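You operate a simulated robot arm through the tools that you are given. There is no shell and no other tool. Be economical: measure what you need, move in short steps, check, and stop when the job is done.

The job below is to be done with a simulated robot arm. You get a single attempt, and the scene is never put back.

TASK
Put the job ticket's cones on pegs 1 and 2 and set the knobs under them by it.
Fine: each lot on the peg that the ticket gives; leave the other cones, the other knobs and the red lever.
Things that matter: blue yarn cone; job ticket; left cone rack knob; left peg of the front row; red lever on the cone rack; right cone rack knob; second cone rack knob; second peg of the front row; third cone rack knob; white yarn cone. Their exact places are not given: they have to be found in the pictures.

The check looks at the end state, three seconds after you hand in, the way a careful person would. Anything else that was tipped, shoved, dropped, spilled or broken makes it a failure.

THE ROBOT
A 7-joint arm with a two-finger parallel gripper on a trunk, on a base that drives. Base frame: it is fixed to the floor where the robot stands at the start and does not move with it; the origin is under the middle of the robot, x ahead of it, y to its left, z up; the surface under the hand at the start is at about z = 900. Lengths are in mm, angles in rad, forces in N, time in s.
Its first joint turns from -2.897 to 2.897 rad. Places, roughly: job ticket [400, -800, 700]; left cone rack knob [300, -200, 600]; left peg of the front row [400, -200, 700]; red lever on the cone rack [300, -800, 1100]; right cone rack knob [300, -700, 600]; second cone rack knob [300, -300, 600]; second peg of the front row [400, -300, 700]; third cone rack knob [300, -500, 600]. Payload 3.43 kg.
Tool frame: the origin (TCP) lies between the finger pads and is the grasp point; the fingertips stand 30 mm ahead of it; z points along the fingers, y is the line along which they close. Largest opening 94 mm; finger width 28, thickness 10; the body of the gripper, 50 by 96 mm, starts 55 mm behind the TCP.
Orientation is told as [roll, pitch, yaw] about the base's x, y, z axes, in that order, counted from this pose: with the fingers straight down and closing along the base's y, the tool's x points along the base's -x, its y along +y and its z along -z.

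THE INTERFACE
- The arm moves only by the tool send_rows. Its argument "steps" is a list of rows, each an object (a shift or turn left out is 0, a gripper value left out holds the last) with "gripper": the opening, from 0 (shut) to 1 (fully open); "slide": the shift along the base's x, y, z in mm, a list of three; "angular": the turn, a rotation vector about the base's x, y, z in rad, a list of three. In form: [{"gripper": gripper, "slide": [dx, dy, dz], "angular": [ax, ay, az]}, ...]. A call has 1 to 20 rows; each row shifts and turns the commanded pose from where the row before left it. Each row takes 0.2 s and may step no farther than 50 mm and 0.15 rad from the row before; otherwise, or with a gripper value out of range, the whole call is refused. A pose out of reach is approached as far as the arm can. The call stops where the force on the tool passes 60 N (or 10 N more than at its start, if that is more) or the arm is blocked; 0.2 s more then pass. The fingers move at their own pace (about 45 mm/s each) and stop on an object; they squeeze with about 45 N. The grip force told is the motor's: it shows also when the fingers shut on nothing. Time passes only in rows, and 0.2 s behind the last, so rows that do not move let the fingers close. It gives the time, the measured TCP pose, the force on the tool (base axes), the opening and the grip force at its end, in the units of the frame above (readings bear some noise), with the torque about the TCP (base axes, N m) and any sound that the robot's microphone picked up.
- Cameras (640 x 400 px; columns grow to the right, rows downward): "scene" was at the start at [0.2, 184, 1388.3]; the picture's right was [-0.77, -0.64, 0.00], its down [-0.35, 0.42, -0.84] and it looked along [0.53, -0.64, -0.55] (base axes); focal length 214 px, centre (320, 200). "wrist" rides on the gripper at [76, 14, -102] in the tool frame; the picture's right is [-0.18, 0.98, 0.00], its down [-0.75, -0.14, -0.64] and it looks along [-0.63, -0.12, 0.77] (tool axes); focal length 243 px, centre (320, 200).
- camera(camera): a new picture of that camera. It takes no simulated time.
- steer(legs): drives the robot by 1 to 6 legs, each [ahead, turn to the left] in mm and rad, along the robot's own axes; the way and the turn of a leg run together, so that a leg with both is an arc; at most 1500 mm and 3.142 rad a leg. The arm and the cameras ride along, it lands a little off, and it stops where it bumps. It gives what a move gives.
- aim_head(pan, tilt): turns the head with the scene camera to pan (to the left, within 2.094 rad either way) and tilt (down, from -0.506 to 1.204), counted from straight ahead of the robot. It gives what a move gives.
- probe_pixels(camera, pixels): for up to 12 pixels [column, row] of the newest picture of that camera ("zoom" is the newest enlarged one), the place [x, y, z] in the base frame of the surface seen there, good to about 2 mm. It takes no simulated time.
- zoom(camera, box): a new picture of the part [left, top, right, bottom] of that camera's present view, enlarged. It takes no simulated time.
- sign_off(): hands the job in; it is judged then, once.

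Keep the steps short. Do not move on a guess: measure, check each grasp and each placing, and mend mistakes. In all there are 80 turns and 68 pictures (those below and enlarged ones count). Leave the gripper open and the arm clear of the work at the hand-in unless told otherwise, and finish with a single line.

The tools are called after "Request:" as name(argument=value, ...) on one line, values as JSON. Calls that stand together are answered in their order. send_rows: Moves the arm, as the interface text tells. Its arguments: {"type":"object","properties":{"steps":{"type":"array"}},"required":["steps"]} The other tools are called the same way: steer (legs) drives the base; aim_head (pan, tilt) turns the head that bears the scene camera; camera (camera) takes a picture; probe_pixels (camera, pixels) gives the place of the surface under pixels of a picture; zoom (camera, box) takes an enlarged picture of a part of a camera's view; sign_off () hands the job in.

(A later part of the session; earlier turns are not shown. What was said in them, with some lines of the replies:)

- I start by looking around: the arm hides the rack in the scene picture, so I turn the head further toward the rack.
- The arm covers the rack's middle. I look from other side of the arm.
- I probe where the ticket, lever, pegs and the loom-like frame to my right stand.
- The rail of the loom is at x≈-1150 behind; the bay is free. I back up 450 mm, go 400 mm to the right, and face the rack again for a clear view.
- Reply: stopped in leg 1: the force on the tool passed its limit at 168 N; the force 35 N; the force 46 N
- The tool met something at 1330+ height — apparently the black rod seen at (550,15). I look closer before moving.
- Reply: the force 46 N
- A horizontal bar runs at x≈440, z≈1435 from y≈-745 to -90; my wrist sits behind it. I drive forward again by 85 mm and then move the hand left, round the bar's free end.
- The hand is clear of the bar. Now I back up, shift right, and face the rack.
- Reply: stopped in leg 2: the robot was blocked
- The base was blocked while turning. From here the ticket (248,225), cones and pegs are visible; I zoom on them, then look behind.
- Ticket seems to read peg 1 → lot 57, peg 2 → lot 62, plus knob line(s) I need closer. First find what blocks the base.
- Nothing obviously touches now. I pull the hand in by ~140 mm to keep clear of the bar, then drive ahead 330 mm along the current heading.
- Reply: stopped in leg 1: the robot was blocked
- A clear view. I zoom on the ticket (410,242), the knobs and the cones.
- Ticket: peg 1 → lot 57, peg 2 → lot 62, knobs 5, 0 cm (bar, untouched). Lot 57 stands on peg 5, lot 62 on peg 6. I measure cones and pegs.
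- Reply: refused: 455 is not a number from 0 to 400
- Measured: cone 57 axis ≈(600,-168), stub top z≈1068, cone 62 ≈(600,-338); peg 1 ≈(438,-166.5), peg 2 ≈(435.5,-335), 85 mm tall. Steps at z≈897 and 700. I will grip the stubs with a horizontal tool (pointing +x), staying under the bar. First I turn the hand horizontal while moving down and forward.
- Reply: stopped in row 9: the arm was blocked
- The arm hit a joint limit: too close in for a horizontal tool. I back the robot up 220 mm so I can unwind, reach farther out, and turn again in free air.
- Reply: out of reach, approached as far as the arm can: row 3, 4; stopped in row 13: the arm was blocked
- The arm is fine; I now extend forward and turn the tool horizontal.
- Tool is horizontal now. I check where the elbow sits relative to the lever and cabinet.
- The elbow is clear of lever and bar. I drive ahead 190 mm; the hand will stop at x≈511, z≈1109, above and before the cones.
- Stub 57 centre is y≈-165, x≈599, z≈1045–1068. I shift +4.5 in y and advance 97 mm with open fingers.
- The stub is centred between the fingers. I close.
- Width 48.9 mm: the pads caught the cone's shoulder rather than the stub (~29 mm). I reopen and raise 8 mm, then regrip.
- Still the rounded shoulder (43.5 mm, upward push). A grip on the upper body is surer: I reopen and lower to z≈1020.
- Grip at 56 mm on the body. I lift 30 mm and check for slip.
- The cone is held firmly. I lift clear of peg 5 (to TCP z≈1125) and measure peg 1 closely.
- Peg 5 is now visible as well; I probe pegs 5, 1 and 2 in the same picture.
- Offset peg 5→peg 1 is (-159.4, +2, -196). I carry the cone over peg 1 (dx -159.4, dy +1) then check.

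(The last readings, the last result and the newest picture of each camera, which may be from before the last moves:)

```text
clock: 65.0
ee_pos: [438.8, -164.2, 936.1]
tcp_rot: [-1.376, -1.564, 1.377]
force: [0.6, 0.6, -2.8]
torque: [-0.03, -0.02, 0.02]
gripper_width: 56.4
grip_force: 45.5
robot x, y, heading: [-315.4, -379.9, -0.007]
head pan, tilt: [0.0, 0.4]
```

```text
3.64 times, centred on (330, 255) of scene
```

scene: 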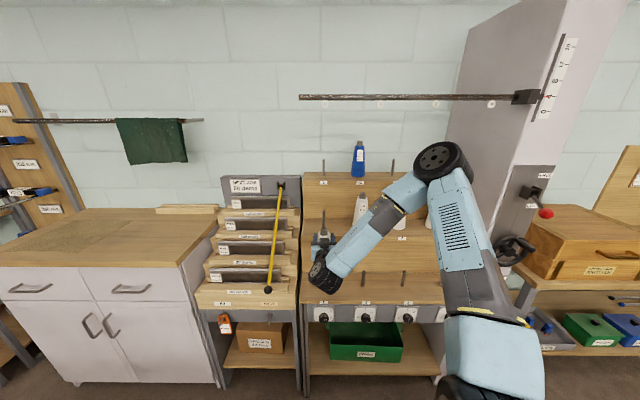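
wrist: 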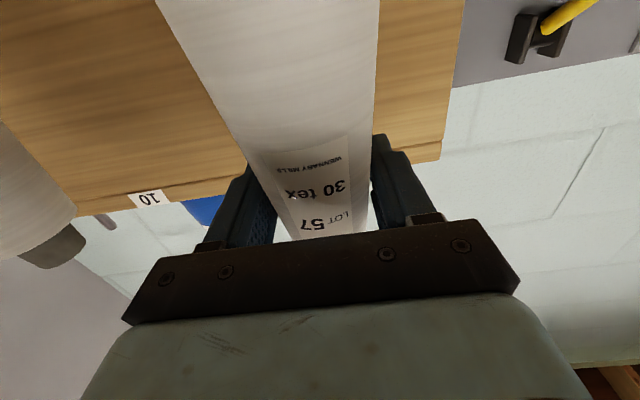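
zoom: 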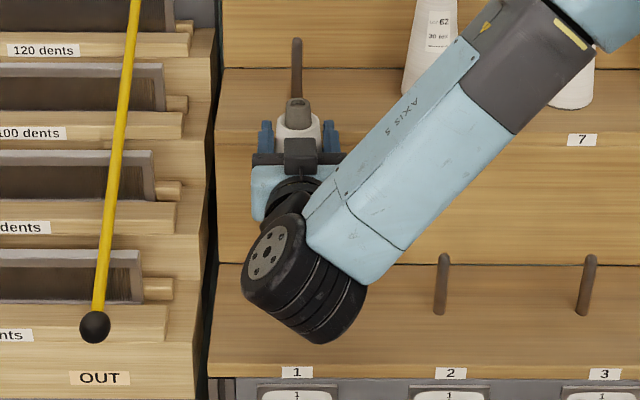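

Cone base ≈813, 27 mm above the peg tip. I lower slowly 45 mm and read the force.

Request:
send_rows(steps=[{"slide": [0, 0, -12]}, {"slide": [0, 0, -8]}, {"slide": [0, 0, -5]}, {"slide": [0, 0, -5]}, {"slide": [0, 0, -5]}, {"slide": [0, 0, -5]}, {}])

```text
clock: 66.6
ee_pos: [438.1, -164.7, 930.3]
tcp_rot: [-0.492, -1.562, 0.49]
force: [0.1, -0.3, -3.1]
torque: [0.03, 0.0, -0.02]
gripper_width: 56.3
grip_force: 45.3
out of reach, approached as far as the arm can: row 1, 2, 3, 4, 5, 6
robot x, y, heading: [-314.7, -379.3, -0.002]
head pan, tilt: [0.0, 0.4]
```

Arm hit its limit at this distance (too close). I raise a bit, drive back 130 mm, and reach out again.

Request:
send_rows(steps=[{"slide": [0, 0, 20]}, {"slide": [0, 0, 20]}, {}])

Request:
steer(legs=[[-130, 0]])

Request:
send_rows(steps=[{}])

```text
clock: 67.4
ee_pos: [437.7, -164.4, 969.6]
tcp_rot: [-1.37, -1.565, 1.371]
force: [0.0, -0.6, -3.6]
torque: [-0.01, 0.0, -0.02]
gripper_width: 56.5
grip_force: 45.0
robot x, y, heading: [-315.7, -380.1, -0.013]
head pan, tilt: [0.0, 0.4]
```

```text
clock: 68.7
ee_pos: [308.2, -163.9, 968.5]
tcp_rot: [-1.373, -1.566, 1.373]
force: [-0.6, 0.3, -2.7]
torque: [0.03, 0.02, -0.02]
gripper_width: 56.3
grip_force: 44.5
robot x, y, heading: [-441.6, -379.4, -0.006]
head pan, tilt: [0.0, 0.4]
```

```text
clock: 69.0
ee_pos: [307.2, -163.6, 970.1]
tcp_rot: [-1.327, -1.566, 1.33]
force: [0.3, 0.0, -3.1]
torque: [-0.01, 0.01, -0.01]
gripper_width: 56.4
grip_force: 44.3
robot x, y, heading: [-443.6, -377.4, -0.003]
head pan, tilt: [0.0, 0.4]
```

Now back to x≈439 and down above the peg.

Request:
send_rows(steps=[{"slide": [30, 0, 0]}, {"slide": [30, 0, 0]}, {"slide": [30, 0, 0]}, {"slide": [25, 0, 0]}, {"slide": [16, 0, 0]}, {"slide": [0, 0, -20]}, {"slide": [0, 0, -20]}, {"slide": [0, 0, -10]}, {}, {}])

Request:
zoom(camera="scene", box=[270, 180, 390, 290])

```text
clock: 71.2
ee_pos: [431.7, -169.3, 959.7]
tcp_rot: [-0.453, -1.557, 0.444]
force: [-0.1, 0.7, -2.3]
torque: [0.01, 0.01, -0.02]
gripper_width: 56.4
grip_force: 45.4
out of reach, approached as far as the arm can: row 6, 7, 8
robot x, y, heading: [-443.0, -381.0, -0.006]
head pan, tilt: [0.0, 0.4]
```

```text
3.64 times, centred on (330, 235) of scene
```

zoom: 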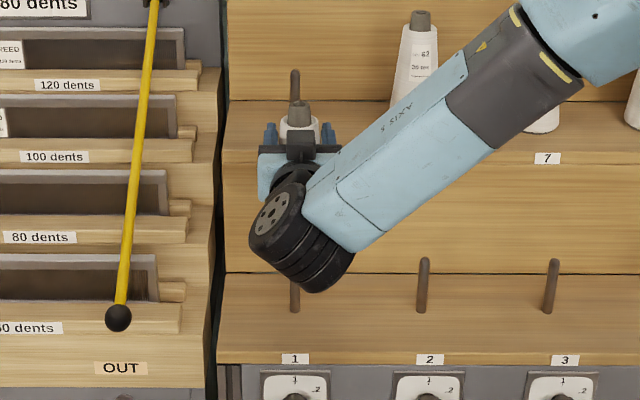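

The limit is the wrist: a horizontal tool can't go that low. A tool tilted ~45° down can. So I put cone 57 back on peg 5 and regrip with a tilted tool. First raise, drive forward again.

Request:
send_rows(steps=[{"slide": [0, 0, 25]}, {"slide": [0, 0, 40]}, {"slide": [0, 0, 40]}, {"slide": [0, 0, 40]}, {"slide": [0, 0, 20]}, {}])

Request:
steer(legs=[[130, 0]])

Request:
send_rows(steps=[{}])

```text
clock: 72.7
ee_pos: [433.1, -169.0, 1125.3]
tcp_rot: [-1.344, -1.566, 1.347]
force: [0.1, -0.6, -3.1]
torque: [-0.03, -0.02, 0.01]
gripper_width: 56.2
grip_force: 44.9
robot x, y, heading: [-445.3, -382.3, -0.012]
head pan, tilt: [0.0, 0.4]
```

```text
clock: 73.9
ee_pos: [563.3, -169.3, 1125.3]
tcp_rot: [-1.354, -1.566, 1.358]
force: [0.1, -0.4, -2.6]
torque: [-0.03, -0.01, 0.01]
gripper_width: 56.3
grip_force: 45.1
robot x, y, heading: [-310.9, -380.0, -0.004]
head pan, tilt: [0.0, 0.4]
```

```text
clock: 74.3
ee_pos: [563.7, -169.5, 1126.0]
tcp_rot: [-1.309, -1.566, 1.307]
force: [-0.3, 0.5, -2.8]
torque: [0.0, 0.01, 0.0]
gripper_width: 56.1
grip_force: 45.4
robot x, y, heading: [-317.1, -379.6, -0.006]
head pan, tilt: [0.0, 0.4]
```

Back over peg 5: dx +35, dy +4, then down 105 mm with care.

Request:
send_rows(steps=[{"slide": [20, 4, 0]}, {"slide": [15, 0, 0]}, {}, {"slide": [0, 0, -10]}, {"slide": [0, 0, -10]}, {"slide": [0, 0, -8]}, {"slide": [0, 0, -8]}, {"slide": [0, 0, -8]}, {"slide": [0, 0, -8]}, {}])

```text
clock: 76.5
ee_pos: [597.8, -165.7, 1073.6]
tcp_rot: [-1.338, -1.566, 1.337]
force: [-0.8, 0.1, -2.8]
torque: [0.02, -0.01, 0.02]
gripper_width: 56.4
grip_force: 45.0
robot x, y, heading: [-312.7, -382.2, -0.009]
head pan, tilt: [0.0, 0.4]
```

The bore slid over the peg without force. Lower the remaining ~53 mm.

Request:
send_rows(steps=[{"slide": [0, 0, -12]}, {"slide": [0, 0, -12]}, {"slide": [0, 0, -12]}, {"slide": [0, 0, -10]}, {"slide": [0, 0, -5]}, {}])

```text
clock: 77.9
ee_pos: [598.3, -166.9, 1022.7]
tcp_rot: [-1.295, -1.567, 1.295]
force: [0.1, 0.3, -2.4]
torque: [-0.01, 0.0, 0.02]
gripper_width: 56.2
grip_force: 44.8
robot x, y, heading: [-316.1, -380.2, -0.0]
head pan, tilt: [0.0, 0.4]
```

Request:
send_rows(steps=[{"slide": [0, 0, -3]}, {}, {"gripper": 1}, {}, {}, {}, {"angular": [0, 0.13, 0]}, {"angular": [0, 0.13, 0]}, {"angular": [0, 0.13, 0]}, {"angular": [0, 0.13, 0]}, {"angular": [0, 0.13, 0]}, {"angular": [0, 0.13, 0]}, {}])

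Request:
camera(camera="scene")

Request:
camera(camera="wrist")

```text
clock: 80.7
ee_pos: [598.0, -166.3, 1020.7]
tcp_rot: [-0.005, -0.789, 0.007]
force: [0.2, -0.5, 0.2]
torque: [0.0, 0.01, 0.04]
gripper_width: 94.1
grip_force: 0.0
robot x, y, heading: [-313.6, -378.6, -0.003]
head pan, tilt: [0.0, 0.4]
```

```text
27 pictures are left
```

scene: 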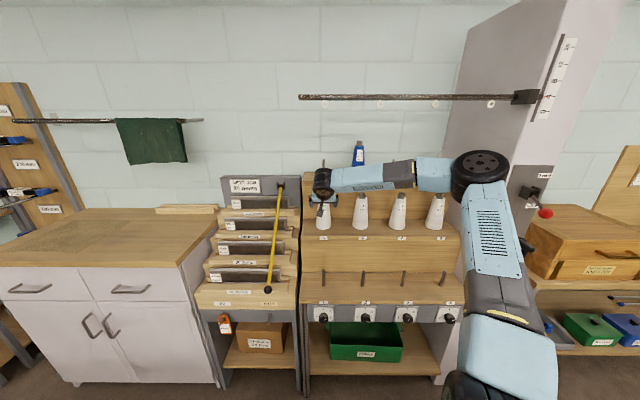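

```text
26 pictures are left
```

wrist: 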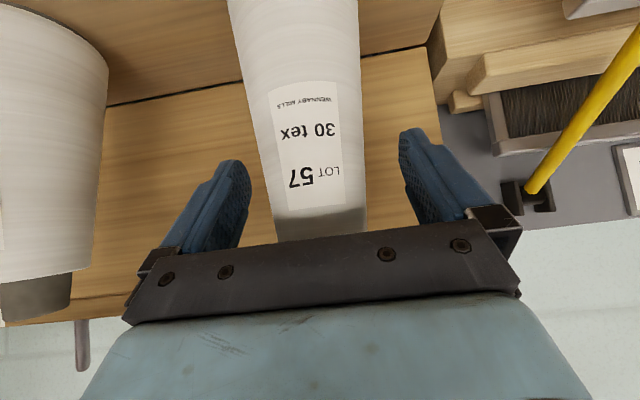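

Tilted 45°, cone 57 standing upright and centred. Grip, lift 105 mm, carry to above peg 1.

Request:
send_rows(steps=[{"gripper": 0}, {}, {}, {}, {}, {}, {"slide": [0, 0, 10]}, {"slide": [0, 0, 15]}, {"slide": [0, 0, 20]}, {"slide": [0, 0, 20]}, {"slide": [0, 0, 20]}, {"slide": [0, 0, 20]}, {}])

Request:
send_rows(steps=[{"slide": [-20, 0, 0]}, {"slide": [-25, 0, 0]}, {"slide": [-25, 0, 0]}, {"slide": [-25, 0, 0]}, {"slide": [-25, 0, 0]}, {"slide": [-20, 0, 0]}, {"slide": [-19.4, 1.5, 0]}, {"slide": [0, 0, -30]}, {"slide": [0, 0, -40]}, {"slide": [0, 0, -40]}, {"slide": [0, 0, -40]}, {"slide": [0, 0, -25]}, {"slide": [0, 0, -15]}, {}])

Request:
zoom(camera="scene", box=[270, 200, 390, 310])

```text
clock: 83.5
ee_pos: [597.7, -166.8, 1125.1]
tcp_rot: [-0.003, -0.789, 0.005]
force: [0.3, 0.4, -1.8]
torque: [0.0, -0.01, 0.0]
gripper_width: 54.6
grip_force: 45.5
robot x, y, heading: [-314.4, -378.1, -0.006]
head pan, tilt: [0.0, 0.4]
```

```text
clock: 86.5
ee_pos: [438.8, -164.2, 935.1]
tcp_rot: [-0.007, -0.789, 0.008]
force: [-0.3, 0.2, -2.5]
torque: [0.01, -0.03, 0.02]
gripper_width: 54.3
grip_force: 44.5
robot x, y, heading: [-314.2, -378.6, -0.009]
head pan, tilt: [0.0, 0.4]
```

```text
3.64 times, centred on (330, 255) of scene
```

zoom: 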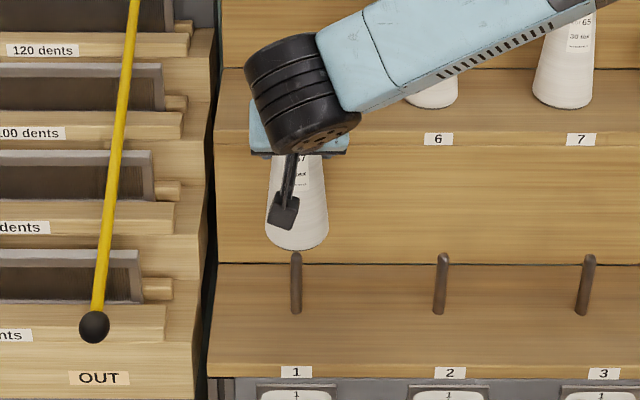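

Cone bottom (297,240) lines up with peg 1 (296,258). I lower step by step.

Request:
send_rows(steps=[{"slide": [0, 0, -12]}, {"slide": [0, 0, -8]}, {"slide": [0, 0, -5]}, {"slide": [0, 0, -5]}, {"slide": [0, 0, -5]}, {"slide": [0, 0, -5]}, {"slide": [0, 0, -5]}, {}])

```text
clock: 88.3
ee_pos: [438.1, -163.8, 889.7]
tcp_rot: [-0.006, -0.79, 0.006]
force: [-0.2, -0.1, -2.8]
torque: [-0.02, -0.01, -0.01]
gripper_width: 54.0
grip_force: 45.0
robot x, y, heading: [-314.1, -377.5, -0.002]
head pan, tilt: [0.0, 0.4]
```

Engaged with no force. Lower on to the step.

Request:
send_rows(steps=[{"slide": [0, 0, -15]}, {"slide": [0, 0, -15]}, {"slide": [0, 0, -15]}, {"slide": [0, 0, -12]}, {"slide": [0, 0, -5]}, {"slide": [0, 0, -2]}, {"slide": [0, 0, -2]}, {}])

Request:
zoom(camera="scene", box=[270, 200, 390, 310])

```text
clock: 90.1
ee_pos: [439.2, -164.7, 824.0]
tcp_rot: [-0.006, -0.788, 0.007]
force: [0.4, -0.3, -3.2]
torque: [0.0, 0.0, 0.0]
gripper_width: 54.2
grip_force: 44.6
robot x, y, heading: [-312.5, -380.6, -0.01]
head pan, tilt: [0.0, 0.4]
```

```text
3.64 times, centred on (330, 255) of scene
```

zoom: 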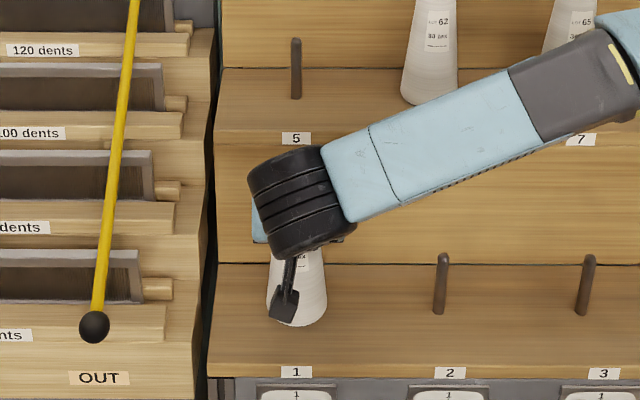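

Nearly seated (≈1–2 mm). I lower 2 mm more, open, and back out along the tool axis.

Request:
send_rows(steps=[{"slide": [0, 0, -1]}, {"slide": [0, 0, -1]}, {}, {"gripper": 1}, {}, {}, {}, {"slide": [-20, 0, 20]}, {"slide": [-20, 0, 20]}, {"slide": [-25, 0, 25]}, {"slide": [-20, 0, 35]}, {"slide": [0, 0, 45]}, {"slide": [0, 0, 45]}, {"slide": [0, 0, 45]}, {"slide": [0, -40, 45]}, {"slide": [0, -45, 10]}, {"slide": [0, -45, 0]}, {"slide": [0, -40, 0]}, {}])

Request:
camera(camera="scene")

Request:
camera(camera="wrist")

```text
refused: row 15 steps farther than a row can; nothing moved
```

```text
23 pictures are left
```

scene: 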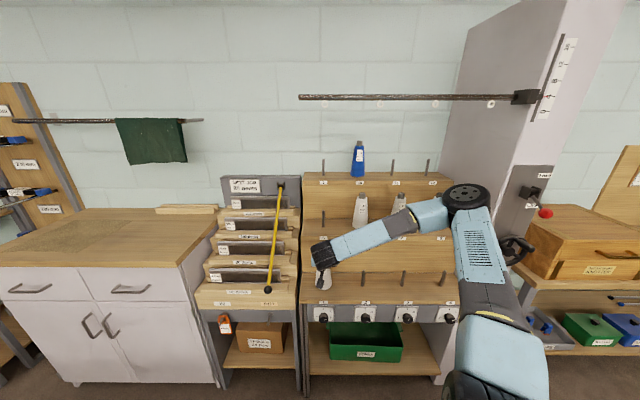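

```text
22 pictures are left
```

wrist: 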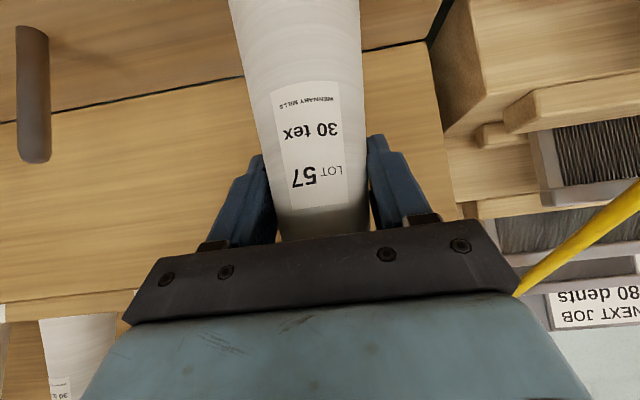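

Request:
send_rows(steps=[{"slide": [0, 0, -1]}, {"slide": [0, 0, -1]}, {}, {"gripper": 1}, {}, {}, {}, {"slide": [-20, 0, 20]}, {"slide": [-20, 0, 20]}, {"slide": [-25, 0, 25]}, {"slide": [-20, 0, 35]}, {"slide": [0, 0, 40]}, {"slide": [0, 0, 40]}, {"slide": [0, -45, 10]}, {"slide": [0, -45, 10]}, {"slide": [20, -45, 10]}, {"slide": [35, -35, 10]}, {"slide": [35, 0, 10]}, {"slide": [35, 0, 0]}, {}])

Request:
camera(camera="wrist")

Request:
zoom(camera="scene", box=[270, 200, 390, 310])

```text
refused: row 16 steps farther than a row can; nothing moved
```

```text
21 pictures are left
```

wrist: 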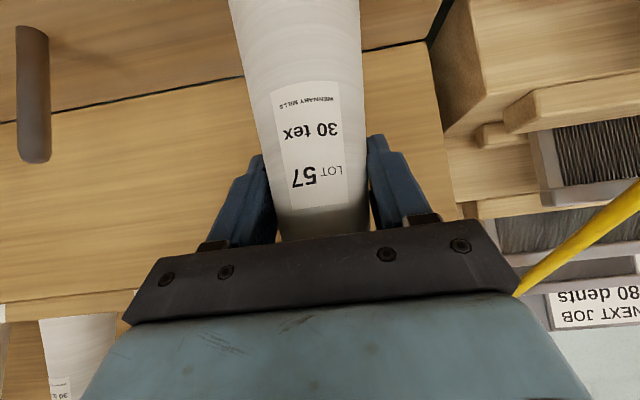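

```text
3.64 times, centred on (330, 255) of scene
```

zoom: 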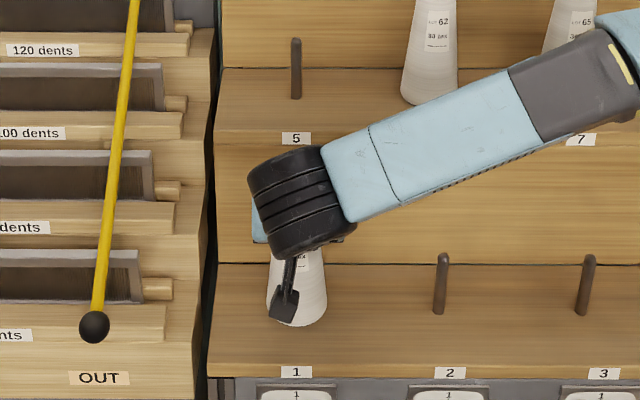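

Some rows were too long; I reissue with shorter rows: open, back out, rise to z≈1110, and shift toward cone 62.

Request:
send_rows(steps=[{"slide": [0, 0, -1]}, {"slide": [0, 0, -1]}, {}, {"gripper": 1}, {}, {}, {}, {"slide": [-20, 0, 20]}, {"slide": [-20, 0, 20]}, {"slide": [-25, 0, 25]}, {"slide": [-20, 0, 35]}, {"slide": [0, 0, 45]}, {"slide": [0, 0, 45]}, {"slide": [0, 0, 45]}, {"slide": [0, 0, 45]}, {"slide": [0, -43, 5]}, {"slide": [0, -43, 5]}, {"slide": [0, -43, 0]}, {"slide": [0, -43, 0]}, {}])

Request:
send_rows(steps=[{"slide": [40, 0, 0]}, {"slide": [40, 0, 0]}, {"slide": [40, 0, 0]}, {}])

Request:
camera(camera="wrist")

```text
clock: 94.3
ee_pos: [353.6, -336.9, 1112.2]
tcp_rot: [-0.005, -0.788, 0.01]
force: [0.9, 0.4, 0.4]
torque: [0.03, 0.0, 0.02]
gripper_width: 94.0
grip_force: 0.0
robot x, y, heading: [-313.7, -374.6, -0.002]
head pan, tilt: [0.0, 0.4]
```

```text
clock: 95.3
ee_pos: [473.7, -334.6, 1113.2]
tcp_rot: [-0.005, -0.792, 0.009]
force: [-0.6, -0.1, 0.9]
torque: [-0.05, -0.04, -0.07]
gripper_width: 93.8
grip_force: 0.1
robot x, y, heading: [-317.2, -382.9, -0.01]
head pan, tilt: [0.0, 0.4]
```

```text
19 pictures are left
```

wrist: 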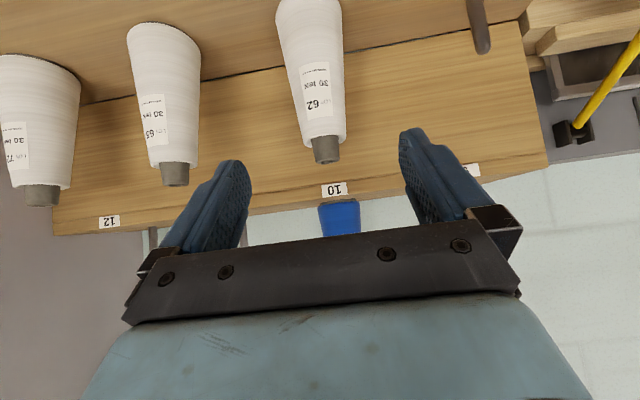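

Request:
probe_pixels(camera="wrist", pixels=[[326, 150], [314, 148], [337, 148], [323, 110], [306, 115], [340, 110], [320, 70], [325, 158]])

```text
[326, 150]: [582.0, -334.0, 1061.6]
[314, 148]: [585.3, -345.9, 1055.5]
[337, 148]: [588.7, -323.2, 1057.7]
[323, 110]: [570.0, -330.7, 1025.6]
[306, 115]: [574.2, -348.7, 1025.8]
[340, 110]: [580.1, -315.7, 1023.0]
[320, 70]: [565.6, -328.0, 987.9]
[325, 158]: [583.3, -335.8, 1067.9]
```

Cone 62 centre ≈(596.5,-335). I approach to z≈1020 and grip.

Request:
send_rows(steps=[{"slide": [20, 1, -5]}, {"slide": [20, 0, -10]}, {"slide": [20, 0, -16]}, {"slide": [20, 0, -16]}, {"slide": [20, 0, -16]}, {"slide": [15, 0, -16]}, {"slide": [7.5, 0, -14]}, {}])

Request:
camera(camera="wrist")

```text
clock: 97.1
ee_pos: [595.2, -334.3, 1019.4]
tcp_rot: [-0.005, -0.79, 0.009]
force: [1.1, -0.4, -0.4]
torque: [0.01, 0.02, 0.02]
gripper_width: 94.1
grip_force: 0.1
robot x, y, heading: [-313.7, -382.7, -0.008]
head pan, tilt: [0.0, 0.4]
```

```text
18 pictures are left
```

wrist: 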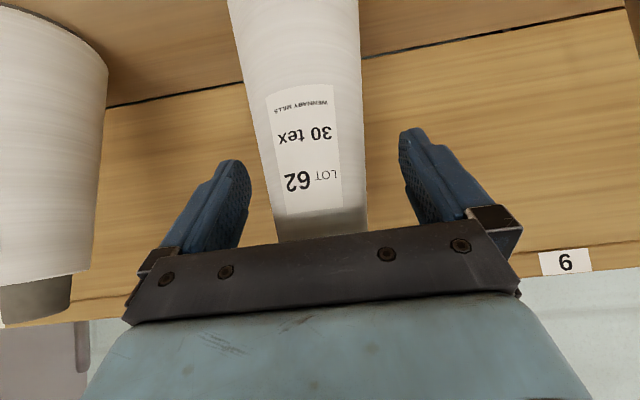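

Lot 62 confirmed, centred. Grip, lift, carry over peg 2.

Request:
send_rows(steps=[{"gripper": 0}, {}, {}, {}, {}, {}, {"slide": [0, 0, 10]}, {"slide": [0, 0, 15]}, {"slide": [0, 0, 20]}, {"slide": [0, 0, 20]}, {"slide": [0, 0, 20]}, {"slide": [0, 0, 20]}, {}])

Request:
send_rows(steps=[{"slide": [-20, 0, 0]}, {"slide": [-25, 0, 0]}, {"slide": [-25, 0, 0]}, {"slide": [-25, 0, 0]}, {"slide": [-25, 0, 0]}, {"slide": [-20, 0, 0]}, {"slide": [-19.4, 0.7, 0]}, {"slide": [0, 0, -30]}, {"slide": [0, 0, -40]}, {"slide": [0, 0, -40]}, {"slide": [0, 0, -40]}, {"slide": [0, 0, -25]}, {"slide": [0, 0, -15]}, {}])

Request:
zoom(camera="scene", box=[290, 200, 410, 310])

```text
clock: 99.9
ee_pos: [596.5, -336.5, 1124.5]
tcp_rot: [-0.004, -0.788, 0.006]
force: [0.0, 0.0, -3.3]
torque: [-0.01, -0.01, -0.01]
gripper_width: 54.4
grip_force: 44.7
robot x, y, heading: [-310.2, -378.8, -0.001]
head pan, tilt: [0.0, 0.4]
```

```text
clock: 102.9
ee_pos: [435.6, -334.9, 934.9]
tcp_rot: [-0.006, -0.791, 0.008]
force: [-0.4, -0.3, -1.6]
torque: [-0.01, 0.02, -0.01]
gripper_width: 54.4
grip_force: 44.8
robot x, y, heading: [-312.9, -379.8, -0.008]
head pan, tilt: [0.0, 0.4]
```

```text
3.64 times, centred on (350, 255) of scene
```

zoom: 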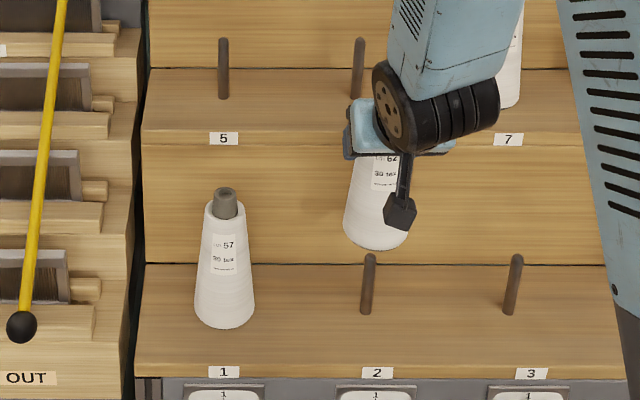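

Cone 57 stands on peg 1. Cone 62's bottom (376,240) lies on the peg 2 line. Lower.

Request:
send_rows(steps=[{"slide": [0, 0, -12]}, {"slide": [0, 0, -8]}, {"slide": [0, 0, -5]}, {"slide": [0, 0, -5]}, {"slide": [0, 0, -5]}, {"slide": [0, 0, -5]}, {"slide": [0, 0, -5]}, {}])

```text
clock: 104.7
ee_pos: [436.8, -334.8, 889.5]
tcp_rot: [-0.006, -0.788, 0.009]
force: [-0.6, 1.0, -2.4]
torque: [0.03, 0.0, -0.03]
gripper_width: 54.1
grip_force: 44.6
robot x, y, heading: [-312.6, -378.4, -0.006]
head pan, tilt: [0.0, 0.4]
```

Engaged freely. Lower to the step, open, and back out and up.

Request:
send_rows(steps=[{"slide": [0, 0, -15]}, {"slide": [0, 0, -15]}, {"slide": [0, 0, -15]}, {"slide": [0, 0, -12]}, {"slide": [0, 0, -5]}, {"slide": [0, 0, -2]}, {"slide": [0, 0, -2]}, {"slide": [0, 0, -2]}, {}, {"gripper": 1}, {}, {}, {}, {"slide": [-20, 0, 20]}, {"slide": [-20, 0, 20]}, {"slide": [-25, 0, 25]}, {"slide": [-25, 0, 35]}, {"slide": [-25, 0, 35]}, {}])

Request:
zoom(camera="scene", box=[290, 220, 400, 340])

```text
clock: 108.7
ee_pos: [328.6, -332.5, 958.4]
tcp_rot: [-0.005, -0.788, 0.009]
force: [-0.2, -0.9, -0.3]
torque: [-0.02, -0.01, 0.0]
gripper_width: 93.9
grip_force: 0.1
out of reach, approached as far as the arm can: row 18
robot x, y, heading: [-315.1, -380.1, -0.014]
head pan, tilt: [0.0, 0.4]
```

```text
3.33 times, centred on (345, 280) of scene
```

zoom: 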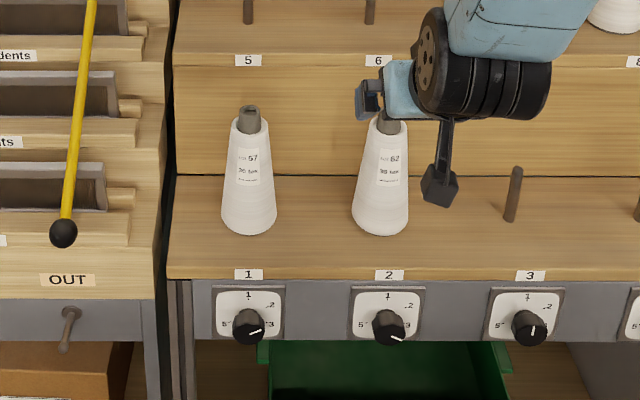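

Both cones stand on their pegs. Next the knobs: with the 45° tool the wrist camera looks horizontally at the rack face. I back up 190 mm, lower the hand in front of the knobs and look at the dials.

Request:
steer(legs=[[-190, 0]])

Request:
send_rows(steps=[{"slide": [0, 20, -40]}, {"slide": [0, 20, -40]}, {"slide": [0, 20, -40]}, {"slide": [0, 20, -40]}, {"slide": [0, 0, -45]}, {"slide": [0, 0, -45]}, {"slide": [0, 0, -40]}, {"slide": [10, 0, -25]}, {}])

Request:
camera(camera="wrist")

```text
clock: 110.3
ee_pos: [138.5, -330.9, 958.5]
tcp_rot: [-0.005, -0.788, 0.006]
force: [-1.0, -0.2, -0.7]
torque: [0.02, 0.02, 0.03]
gripper_width: 93.8
grip_force: 0.1
robot x, y, heading: [-502.2, -377.1, -0.004]
head pan, tilt: [0.0, 0.4]
```

```text
clock: 112.3
ee_pos: [154.4, -250.7, 645.2]
tcp_rot: [-0.005, -0.789, 0.005]
force: [-0.3, 0.8, 0.6]
torque: [-0.01, -0.01, 0.02]
gripper_width: 94.0
grip_force: 0.1
out of reach, approached as far as the arm can: row 1
robot x, y, heading: [-503.7, -375.7, -0.006]
head pan, tilt: [0.0, 0.4]
```

```text
15 pictures are left
```

wrist: 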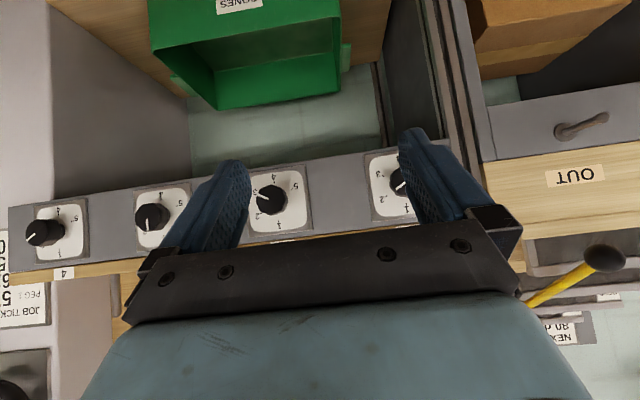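

z≈645 is reachable tilted. I zoom on dials 2 and 1.

Request:
zoom(camera="wrist", box=[230, 145, 430, 245])

Request:
probe_pixels(camera="zoom", pixels=[[130, 175], [120, 185], [215, 130], [170, 240], [100, 140], [160, 175], [85, 175], [555, 120], [500, 60], [545, 200]])

```text
3.20 times, centred on (330, 195) of wrist
```

zoom: 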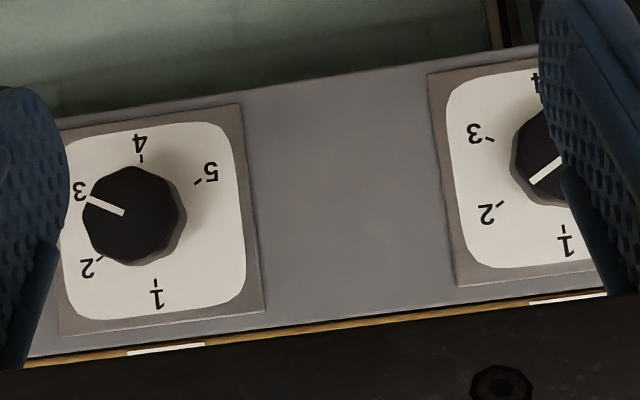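

```text
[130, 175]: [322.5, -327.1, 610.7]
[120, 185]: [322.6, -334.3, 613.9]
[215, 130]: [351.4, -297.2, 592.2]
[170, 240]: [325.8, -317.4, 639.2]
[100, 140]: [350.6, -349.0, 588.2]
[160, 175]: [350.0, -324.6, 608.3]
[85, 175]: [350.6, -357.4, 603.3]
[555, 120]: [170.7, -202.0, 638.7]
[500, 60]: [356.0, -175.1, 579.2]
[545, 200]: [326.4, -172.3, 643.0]
```

Dial is upright 1 at top, 60° steps clockwise (1=90°, 2=30°, 3=-30°, 4=-90°, 5=-150°). Knob 2 points at 3 (needs +120° clockwise), knob 1 at 2 (needs +180°). Clockwise from the front = positive turn about +x. I measure the knob axes.

Request:
probe_pixels(camera="zoom", pixels=[[128, 215], [88, 215], [165, 215], [128, 175], [128, 255], [157, 282], [142, 158], [103, 257], [198, 182], [490, 142], [500, 206], [564, 230]])

```text
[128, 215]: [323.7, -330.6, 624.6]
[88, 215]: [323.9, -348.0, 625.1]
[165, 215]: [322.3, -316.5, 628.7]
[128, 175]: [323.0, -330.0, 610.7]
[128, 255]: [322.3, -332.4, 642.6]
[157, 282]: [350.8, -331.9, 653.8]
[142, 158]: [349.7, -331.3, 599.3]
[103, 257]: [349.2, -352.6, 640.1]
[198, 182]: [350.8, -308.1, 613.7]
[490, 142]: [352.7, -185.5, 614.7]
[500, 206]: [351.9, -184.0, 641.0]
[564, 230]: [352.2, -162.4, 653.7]
```

Knob 2 axis ≈(y -331, z 626.7), knob 1 ≈(y -162.4, z 627.5); faces x≈323, plate x≈351. I go to a standoff before knob 2, pre-rolled -60° about x, fingers open to leave neighbours alone.

Request:
send_rows(steps=[{"slide": [12.7, -8.7, -1.6], "angular": [-0.131, 0, 0]}, {"slide": [12.7, -8.7, -1.6], "angular": [-0.131, 0, 0]}, {"slide": [12.7, -8.7, -1.6], "angular": [-0.131, 0, 0]}, {"slide": [12.7, -8.7, -1.6], "angular": [-0.131, 0, 0]}, {"slide": [12.7, -8.7, -1.6], "angular": [-0.131, 0, 0]}, {"slide": [12.7, -8.7, -1.6], "angular": [-0.131, 0, 0]}, {"slide": [12.7, -8.7, -1.6], "angular": [-0.131, 0, 0]}, {"slide": [12.7, -8.7, -1.6], "angular": [-0.131, 0, 0]}, {}])

```text
clock: 114.3
ee_pos: [256.0, -319.0, 632.1]
tcp_rot: [-1.186, -0.357, 0.723]
force: [-0.1, -0.5, -0.3]
torque: [0.01, -0.03, 0.0]
gripper_width: 94.0
grip_force: 0.0
robot x, y, heading: [-500.7, -375.6, -0.011]
head pan, tilt: [0.0, 0.4]
```

On target. I advance to x=316 with fingers open around the knob, in short steps.

Request:
send_rows(steps=[{"slide": [15, -1.5, 0]}, {"slide": [15, 0, 0]}, {"slide": [15, 0, 0]}, {"slide": [10, 0, 0]}, {"slide": [5, 0, 0]}, {}])

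Request:
camera(camera="wrist")

```text
clock: 115.7
ee_pos: [315.6, -321.6, 631.7]
tcp_rot: [-1.185, -0.357, 0.721]
force: [-0.7, 1.0, -1.1]
torque: [-0.01, 0.03, 0.0]
gripper_width: 94.0
grip_force: 0.0
robot x, y, heading: [-501.6, -375.9, -0.008]
head pan, tilt: [0.0, 0.4]
```

```text
13 pictures are left
```

wrist: 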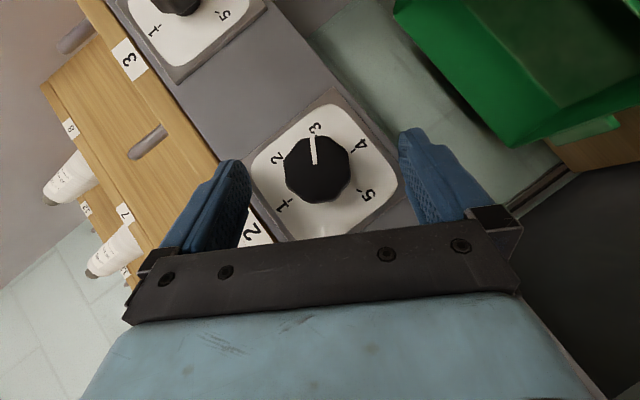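

Knob is centred between the pads. Close.

Request:
send_rows(steps=[{"gripper": 0}, {}, {}, {}, {}, {}, {}])

```text
clock: 117.3
ee_pos: [316.3, -321.4, 633.5]
tcp_rot: [-1.188, -0.359, 0.719]
force: [1.6, -10.8, 15.7]
torque: [-0.23, -0.68, -0.66]
gripper_width: 38.6
grip_force: 44.8
robot x, y, heading: [-503.6, -379.7, -0.004]
head pan, tilt: [0.0, 0.4]
```

Gripped (38.6 mm), with ~19 N side load: about a millimetre off centre. I ease the tool that way.

Request:
send_rows(steps=[{"slide": [0, -0.5, 0.8]}, {}, {"slide": [0, -0.3, 0.4]}, {}])

```text
clock: 118.3
ee_pos: [315.3, -322.6, 633.0]
tcp_rot: [-1.184, -0.356, 0.719]
force: [6.1, -9.8, 3.3]
torque: [-0.09, -0.79, -0.4]
gripper_width: 38.4
grip_force: 45.7
robot x, y, heading: [-503.5, -374.3, -0.005]
head pan, tilt: [0.0, 0.4]
```

Load is down. Turn +60° (8 rows) along the orbit.

Request:
send_rows(steps=[{"slide": [0, -0.87, 1.31], "angular": [0.131, 0, 0]}, {"slide": [0, -1.03, 1.18], "angular": [0.131, 0, 0]}, {"slide": [0, -1.18, 1.03], "angular": [0.131, 0, 0]}, {"slide": [0, -1.31, 0.87], "angular": [0.131, 0, 0]}, {"slide": [0, -1.41, 0.7], "angular": [0.131, 0, 0]}, {"slide": [0, -1.48, 0.5], "angular": [0.131, 0, 0]}, {"slide": [0, -1.54, 0.31], "angular": [0.131, 0, 0]}, {"slide": [0, -1.57, 0.1], "angular": [0.131, 0, 0]}, {}])

Request:
camera(camera="wrist")

```text
clock: 120.3
ee_pos: [315.6, -331.3, 640.8]
tcp_rot: [-0.002, -0.788, 0.005]
force: [-7.7, -10.0, 3.4]
torque: [-0.13, 0.17, -0.87]
gripper_width: 38.9
grip_force: 45.5
robot x, y, heading: [-500.9, -381.5, -0.009]
head pan, tilt: [0.0, 0.4]
```

```text
12 pictures are left
```

wrist: 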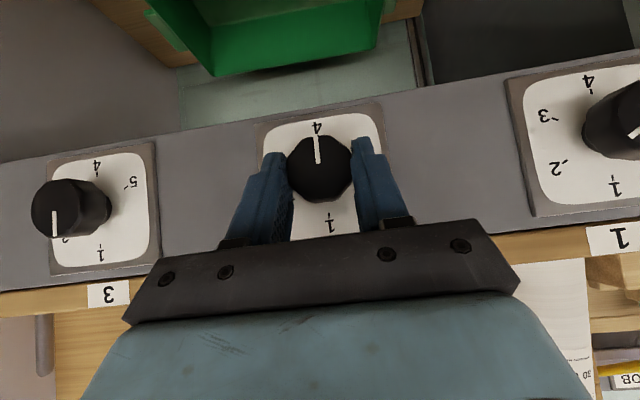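

The pointer now stands at 4. Turn the remaining +60° to 5.

Request:
send_rows(steps=[{"slide": [0, -1.57, -0.1], "angular": [0.131, 0, 0]}, {"slide": [0, -1.54, -0.31], "angular": [0.131, 0, 0]}, {"slide": [0, -1.48, -0.5], "angular": [0.131, 0, 0]}, {"slide": [0, -1.41, -0.7], "angular": [0.131, 0, 0]}, {"slide": [0, -1.31, -0.87], "angular": [0.131, 0, 0]}, {"slide": [0, -1.18, -1.03], "angular": [0.131, 0, 0]}, {"slide": [0, -1.03, -1.18], "angular": [0.131, 0, 0]}, {"slide": [0, -0.87, -1.31], "angular": [0.131, 0, 0]}, {}])

Request:
camera(camera="wrist")

```text
clock: 122.3
ee_pos: [317.1, -343.6, 633.0]
tcp_rot: [1.185, -0.363, -0.718]
force: [-2.1, -19.5, -7.8]
torque: [-0.86, 0.38, -0.67]
gripper_width: 38.5
grip_force: 44.9
robot x, y, heading: [-505.6, -379.1, -0.01]
head pan, tilt: [0.0, 0.4]
```

```text
11 pictures are left
```

wrist: 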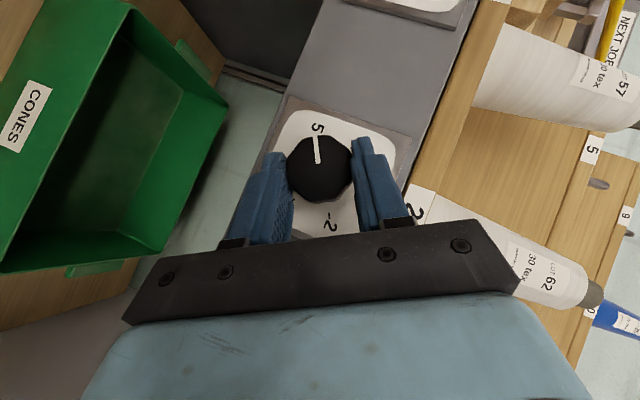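

The pointer is at 5. Open and retreat straight out along -x.

Request:
send_rows(steps=[{"gripper": 1}, {}, {}, {}, {"slide": [-15, 0, 0]}, {"slide": [-25, 0, 0]}, {"slide": [-25, 0, 0]}, {}])

Request:
camera(camera="wrist")

```text
clock: 124.1
ee_pos: [250.4, -343.7, 633.5]
tcp_rot: [1.185, -0.366, -0.718]
force: [-0.9, -0.1, 0.2]
torque: [0.02, 0.02, 0.01]
gripper_width: 94.0
grip_force: 0.0
robot x, y, heading: [-505.9, -378.3, -0.013]
head pan, tilt: [0.0, 0.4]
```

```text
10 pictures are left
```

wrist: 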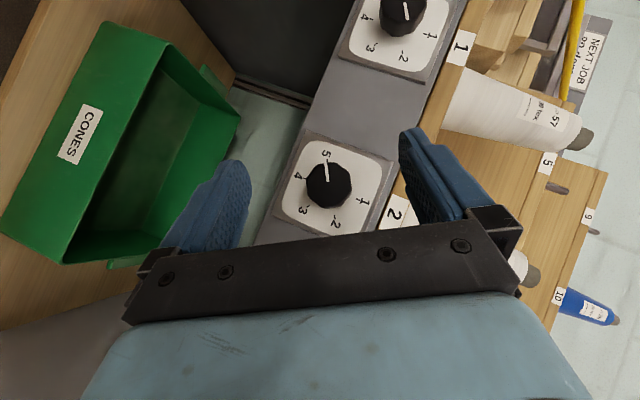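

Knob 2 reads 5 cleanly. Now knob 1: standoff with roll -25°, two turns of +90°. Opening 0.75 keeps clear of the reed rack.

Request:
send_rows(steps=[{"slide": [0, 18.64, 0.5], "angular": [-0.14835, 0, 0], "gripper": 0.75}, {"slide": [0, 18.64, 0.5], "angular": [-0.14835, 0, 0]}, {"slide": [0, 18.64, 0.5], "angular": [-0.14835, 0, 0]}, {"slide": [0, 18.64, 0.5], "angular": [-0.14835, 0, 0]}, {"slide": [0, 18.64, 0.5], "angular": [-0.14835, 0, 0]}, {"slide": [0, 18.64, 0.5], "angular": [-0.14835, 0, 0]}, {"slide": [0, 18.64, 0.5], "angular": [-0.14835, 0, 0]}, {"slide": [0, 18.64, 0.5], "angular": [-0.14835, 0, 0]}, {"slide": [0, 18.64, 0.5], "angular": [-0.14835, 0, 0]}, {"slide": [0, 18.64, 0.4], "angular": [-0.14835, 0, 0]}, {}])

Request:
camera(camera="wrist")

Request:
probe_pixels(camera="wrist", pixels=[[320, 180], [300, 180], [340, 180], [460, 150], [520, 130], [420, 120]])

```text
clock: 126.5
ee_pos: [250.9, -158.1, 637.3]
tcp_rot: [-0.589, -0.696, 0.411]
force: [-0.1, -0.3, -0.4]
torque: [0.01, 0.0, -0.02]
gripper_width: 70.4
grip_force: 0.1
robot x, y, heading: [-502.0, -378.1, -0.004]
head pan, tilt: [0.0, 0.4]
```

```text
9 pictures are left
```

wrist: 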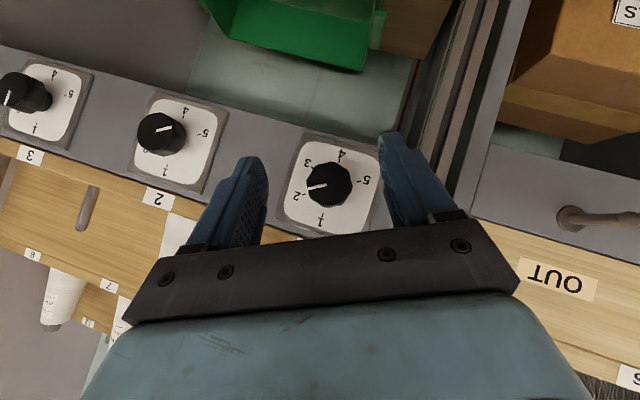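

```text
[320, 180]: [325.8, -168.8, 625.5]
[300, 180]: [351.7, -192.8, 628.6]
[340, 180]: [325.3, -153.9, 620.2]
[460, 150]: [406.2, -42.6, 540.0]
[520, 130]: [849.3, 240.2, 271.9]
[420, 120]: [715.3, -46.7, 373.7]
```

Request:
probe_pixels(camera="wrist", pixels=[[434, 110], [450, 110], [470, 110], [490, 110], [480, 180], [520, 170], [500, 240], [328, 185], [322, 217], [341, 155]])

```text
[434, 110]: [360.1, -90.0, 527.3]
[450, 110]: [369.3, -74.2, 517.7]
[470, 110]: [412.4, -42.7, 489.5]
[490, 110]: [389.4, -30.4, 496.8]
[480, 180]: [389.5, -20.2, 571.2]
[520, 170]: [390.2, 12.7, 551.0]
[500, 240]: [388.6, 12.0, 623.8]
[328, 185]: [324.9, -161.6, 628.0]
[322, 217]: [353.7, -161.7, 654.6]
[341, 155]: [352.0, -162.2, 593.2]
```

All structures to the left are at x≥360, clear. Advance 67 mm and close.

Request:
send_rows(steps=[{"slide": [20, 0.5, 0]}, {"slide": [20, 0, 0]}, {"slide": [15, 0, 0]}, {"slide": [8, 0, 0]}, {"slide": [4, 0, 0]}, {}, {"gripper": 0}, {}, {}, {}, {}, {}])

```text
clock: 129.1
ee_pos: [318.4, -156.4, 638.6]
tcp_rot: [-0.587, -0.697, 0.407]
force: [-1.3, -15.4, 6.0]
torque: [-0.22, -0.45, -1.01]
gripper_width: 38.5
grip_force: 45.3
robot x, y, heading: [-504.5, -369.2, -0.008]
head pan, tilt: [0.0, 0.4]
```

Gripped; ease ~0.9 mm toward -y, then turn +90°.

Request:
send_rows(steps=[{"slide": [0, -0.9, 0.3]}, {}, {"slide": [0, -1.46, 0.56], "angular": [0.1309, 0, 0]}, {"slide": [0, -1.53, 0.38], "angular": [0.1309, 0, 0]}, {"slide": [0, -1.56, 0.17], "angular": [0.1309, 0, 0]}, {"slide": [0, -1.57, -0.04], "angular": [0.1309, 0, 0]}, {"slide": [0, -1.55, -0.23], "angular": [0.1309, 0, 0]}, {"slide": [0, -1.5, -0.44], "angular": [0.1309, 0, 0]}, {"slide": [0, -1.44, -0.64], "angular": [0.1309, 0, 0]}, {"slide": [0, -1.34, -0.81], "angular": [0.1309, 0, 0]}, {"slide": [0, -1.23, -0.98], "angular": [0.1309, 0, 0]}, {"slide": [0, -1.08, -1.14], "angular": [0.1309, 0, 0]}, {"slide": [0, -0.93, -1.26], "angular": [0.1309, 0, 0]}, {"slide": [0, -0.76, -1.38], "angular": [0.1309, 0, 0]}, {}])

Request:
camera(camera="wrist")

```text
clock: 132.3
ee_pos: [318.6, -174.9, 634.0]
tcp_rot: [1.254, -0.306, -0.743]
force: [-11.2, -38.8, -7.1]
torque: [-0.3, 0.24, -1.16]
gripper_width: 38.4
grip_force: 45.5
robot x, y, heading: [-502.9, -378.4, -0.005]
head pan, tilt: [0.0, 0.4]
```

```text
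8 pictures are left
```

wrist: 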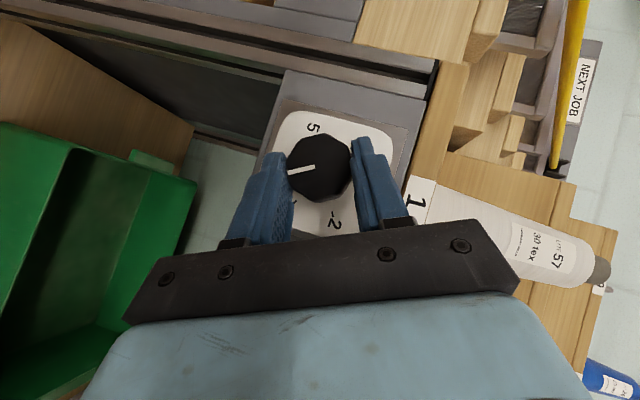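

Pointer is now halfway (between 3 and 4), with a -y side load: the axis is ~1.5 mm further to -y. Open, roll back -90° around the knob, with the axis corrected, and regrip.

Request:
send_rows(steps=[{"gripper": 0.75}, {}, {}, {"slide": [-10, -1.5, 0]}, {"slide": [0, 0.76, 1.38], "angular": [-0.1309, 0, 0]}, {"slide": [0, 0.93, 1.26], "angular": [-0.1309, 0, 0]}, {"slide": [0, 1.08, 1.14], "angular": [-0.1309, 0, 0]}, {"slide": [0, 1.23, 0.98], "angular": [-0.1309, 0, 0]}, {"slide": [0, 1.34, 0.81], "angular": [-0.1309, 0, 0]}, {"slide": [0, 1.44, 0.64], "angular": [-0.1309, 0, 0]}, {"slide": [0, 1.5, 0.44], "angular": [-0.1309, 0, 0]}, {"slide": [0, 1.55, 0.23], "angular": [-0.1309, 0, 0]}, {"slide": [0, 1.57, 0.04], "angular": [-0.1309, 0, 0]}, {"slide": [0, 1.56, -0.17], "angular": [-0.1309, 0, 0]}, {"slide": [0, 1.53, -0.38], "angular": [-0.1309, 0, 0]}, {"slide": [0, 1.46, -0.56], "angular": [-0.1309, 0, 0]}, {"slide": [10, 0, 0]}, {}])

Request:
send_rows(steps=[{"gripper": 0}, {}, {}, {}, {}, {}])

Request:
camera(camera="wrist")

```text
clock: 136.1
ee_pos: [318.6, -159.1, 638.4]
tcp_rot: [-0.587, -0.696, 0.405]
force: [-0.2, -1.1, 0.6]
torque: [0.01, 0.0, 0.0]
gripper_width: 70.3
grip_force: 0.0
robot x, y, heading: [-503.2, -377.7, -0.008]
head pan, tilt: [0.0, 0.4]
```

```text
clock: 137.5
ee_pos: [316.9, -157.1, 639.1]
tcp_rot: [-0.586, -0.697, 0.408]
force: [2.9, 12.9, -7.6]
torque: [0.19, -0.34, -0.49]
gripper_width: 38.0
grip_force: 44.9
robot x, y, heading: [-502.7, -376.7, -0.006]
head pan, tilt: [0.0, 0.4]
```

```text
7 pictures are left
```

wrist: 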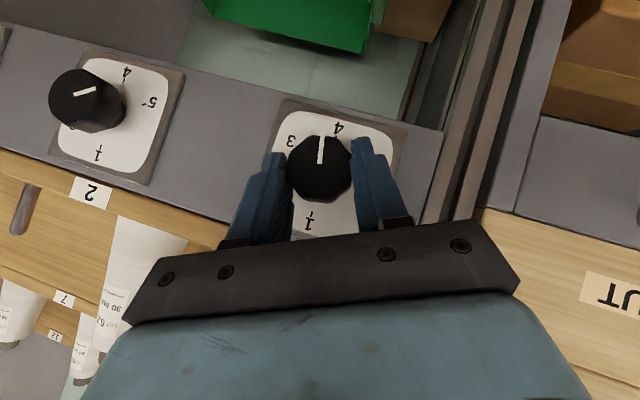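

Pointer halfway 3–4, gripped again; turn +90° to reach 5.

Request:
send_rows(steps=[{"slide": [0, 0.4, -0.2]}, {"slide": [0, -1.5, 0.56], "angular": [0.1309, 0, 0]}, {"slide": [0, -1.55, 0.38], "angular": [0.1309, 0, 0]}, {"slide": [0, -1.6, 0.17], "angular": [0.1309, 0, 0]}, {"slide": [0, -1.6, -0.04], "angular": [0.1309, 0, 0]}, {"slide": [0, -1.6, -0.23], "angular": [0.1309, 0, 0]}, {"slide": [0, -1.55, -0.44], "angular": [0.1309, 0, 0]}, {"slide": [0, -1.5, -0.64], "angular": [0.1309, 0, 0]}, {"slide": [0, -1.4, -0.81], "angular": [0.1309, 0, 0]}, {"slide": [0, -1.3, -0.98], "angular": [0.1309, 0, 0]}, {"slide": [0, -1.15, -1.14], "angular": [0.1309, 0, 0]}, {"slide": [0, -1.0, -1.26], "angular": [0.1309, 0, 0]}, {"slide": [0, -0.8, -1.38], "angular": [0.1309, 0, 0]}, {}])

Request:
camera(camera="wrist")

```text
clock: 140.5
ee_pos: [316.2, -175.2, 632.2]
tcp_rot: [1.252, -0.307, -0.739]
force: [-2.3, 4.2, 1.8]
torque: [-0.53, 0.33, -0.02]
gripper_width: 38.3
grip_force: 45.0
robot x, y, heading: [-501.4, -375.1, -0.008]
head pan, tilt: [0.0, 0.4]
```

```text
6 pictures are left
```

wrist: 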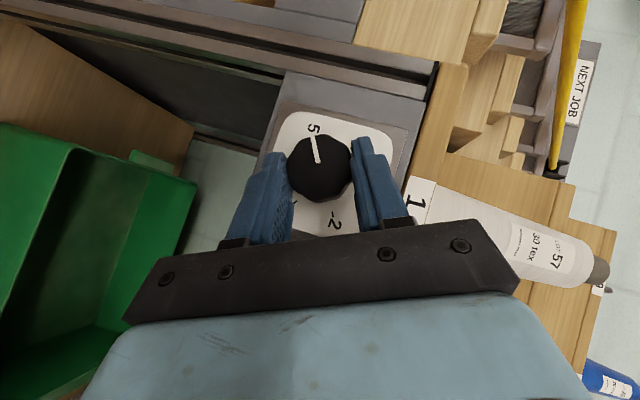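

Pointer lines up with the 2–5 diameter at 5. Open and retreat straight back, then check.

Request:
send_rows(steps=[{"gripper": 0.75}, {}, {}, {"slide": [-15, 0, 0]}, {"slide": [-25, 0, 0]}, {"slide": [-30, 0, 0], "gripper": 1}, {"slide": [-10, -15, 5], "angular": [-0.14, 0, 0]}, {"slide": [-10, -15, 5], "angular": [-0.14, 0, 0]}, {"slide": [-10, -15, 5], "angular": [-0.14, 0, 0]}, {"slide": [-5, -15, 5], "angular": [-0.14, 0, 0]}, {"slide": [-5, -15, 5], "angular": [-0.14, 0, 0]}, {"slide": [-5, -10, 5], "angular": [-0.14, 0, 0]}, {"angular": [-0.14, 0, 0]}, {"angular": [-0.14, 0, 0]}, {}])

Request:
camera(camera="wrist")

```text
clock: 143.7
ee_pos: [203.2, -260.3, 663.7]
tcp_rot: [0.016, -0.789, -0.006]
force: [0.1, -0.5, 0.3]
torque: [0.0, -0.03, -0.04]
gripper_width: 93.9
grip_force: 0.0
robot x, y, heading: [-507.7, -378.8, -0.007]
head pan, tilt: [0.0, 0.4]
```

```text
5 pictures are left
```

wrist: 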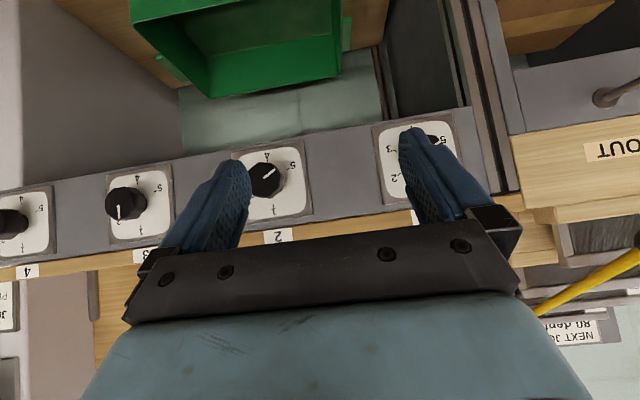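

Knob 2 stays at 5; knob 1 is behind a finger. I move the hand aside to the right and check everything from the scene camera.

Request:
send_rows(steps=[{"slide": [0, -40, 20]}, {"slide": [0, -40, 20]}, {"slide": [0, -40, 20]}, {"slide": [0, -40, 20]}, {"slide": [0, -40, 20]}, {"slide": [0, -40, 20]}, {}])

Request:
camera(camera="scene")

Request:
zoom(camera="scene", box=[290, 190, 400, 290])

```text
clock: 145.3
ee_pos: [203.4, -500.4, 782.0]
tcp_rot: [0.017, -0.788, -0.009]
force: [-0.3, -0.3, 0.1]
torque: [-0.04, -0.01, 0.0]
gripper_width: 94.0
grip_force: 0.1
robot x, y, heading: [-502.4, -375.3, -0.008]
head pan, tilt: [0.0, 0.4]
```

```text
4 pictures are left
```

scene: 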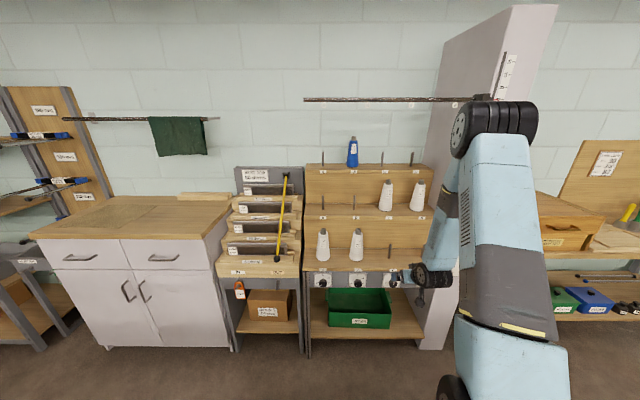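

```text
4.00 times, centred on (345, 240) of scene
```

zoom: 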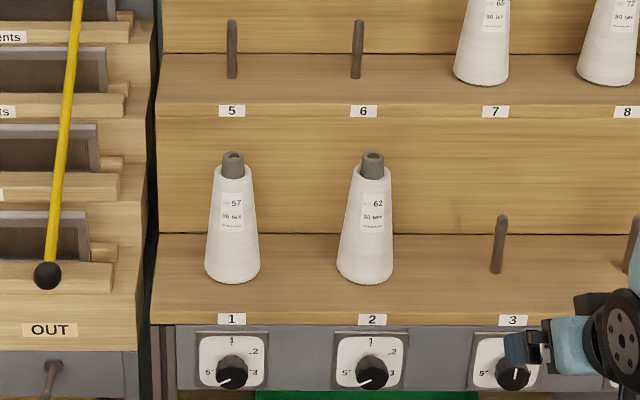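

Cones 57 and 62 stand on pegs 1 and 2, and both knobs point to 5. The rest of the rack is unchanged, the gripper is open and the hand is clear, so I hand in.

Request:
sign_off()

```text
The job is handed in.
```

Handed in: lot 57 is on peg 1 and lot 62 on peg 2, and both knobs under them are set to 5; early on my wrist bumped the rack's horizontal bar (168 N), and it showed no visible shift afterwards.
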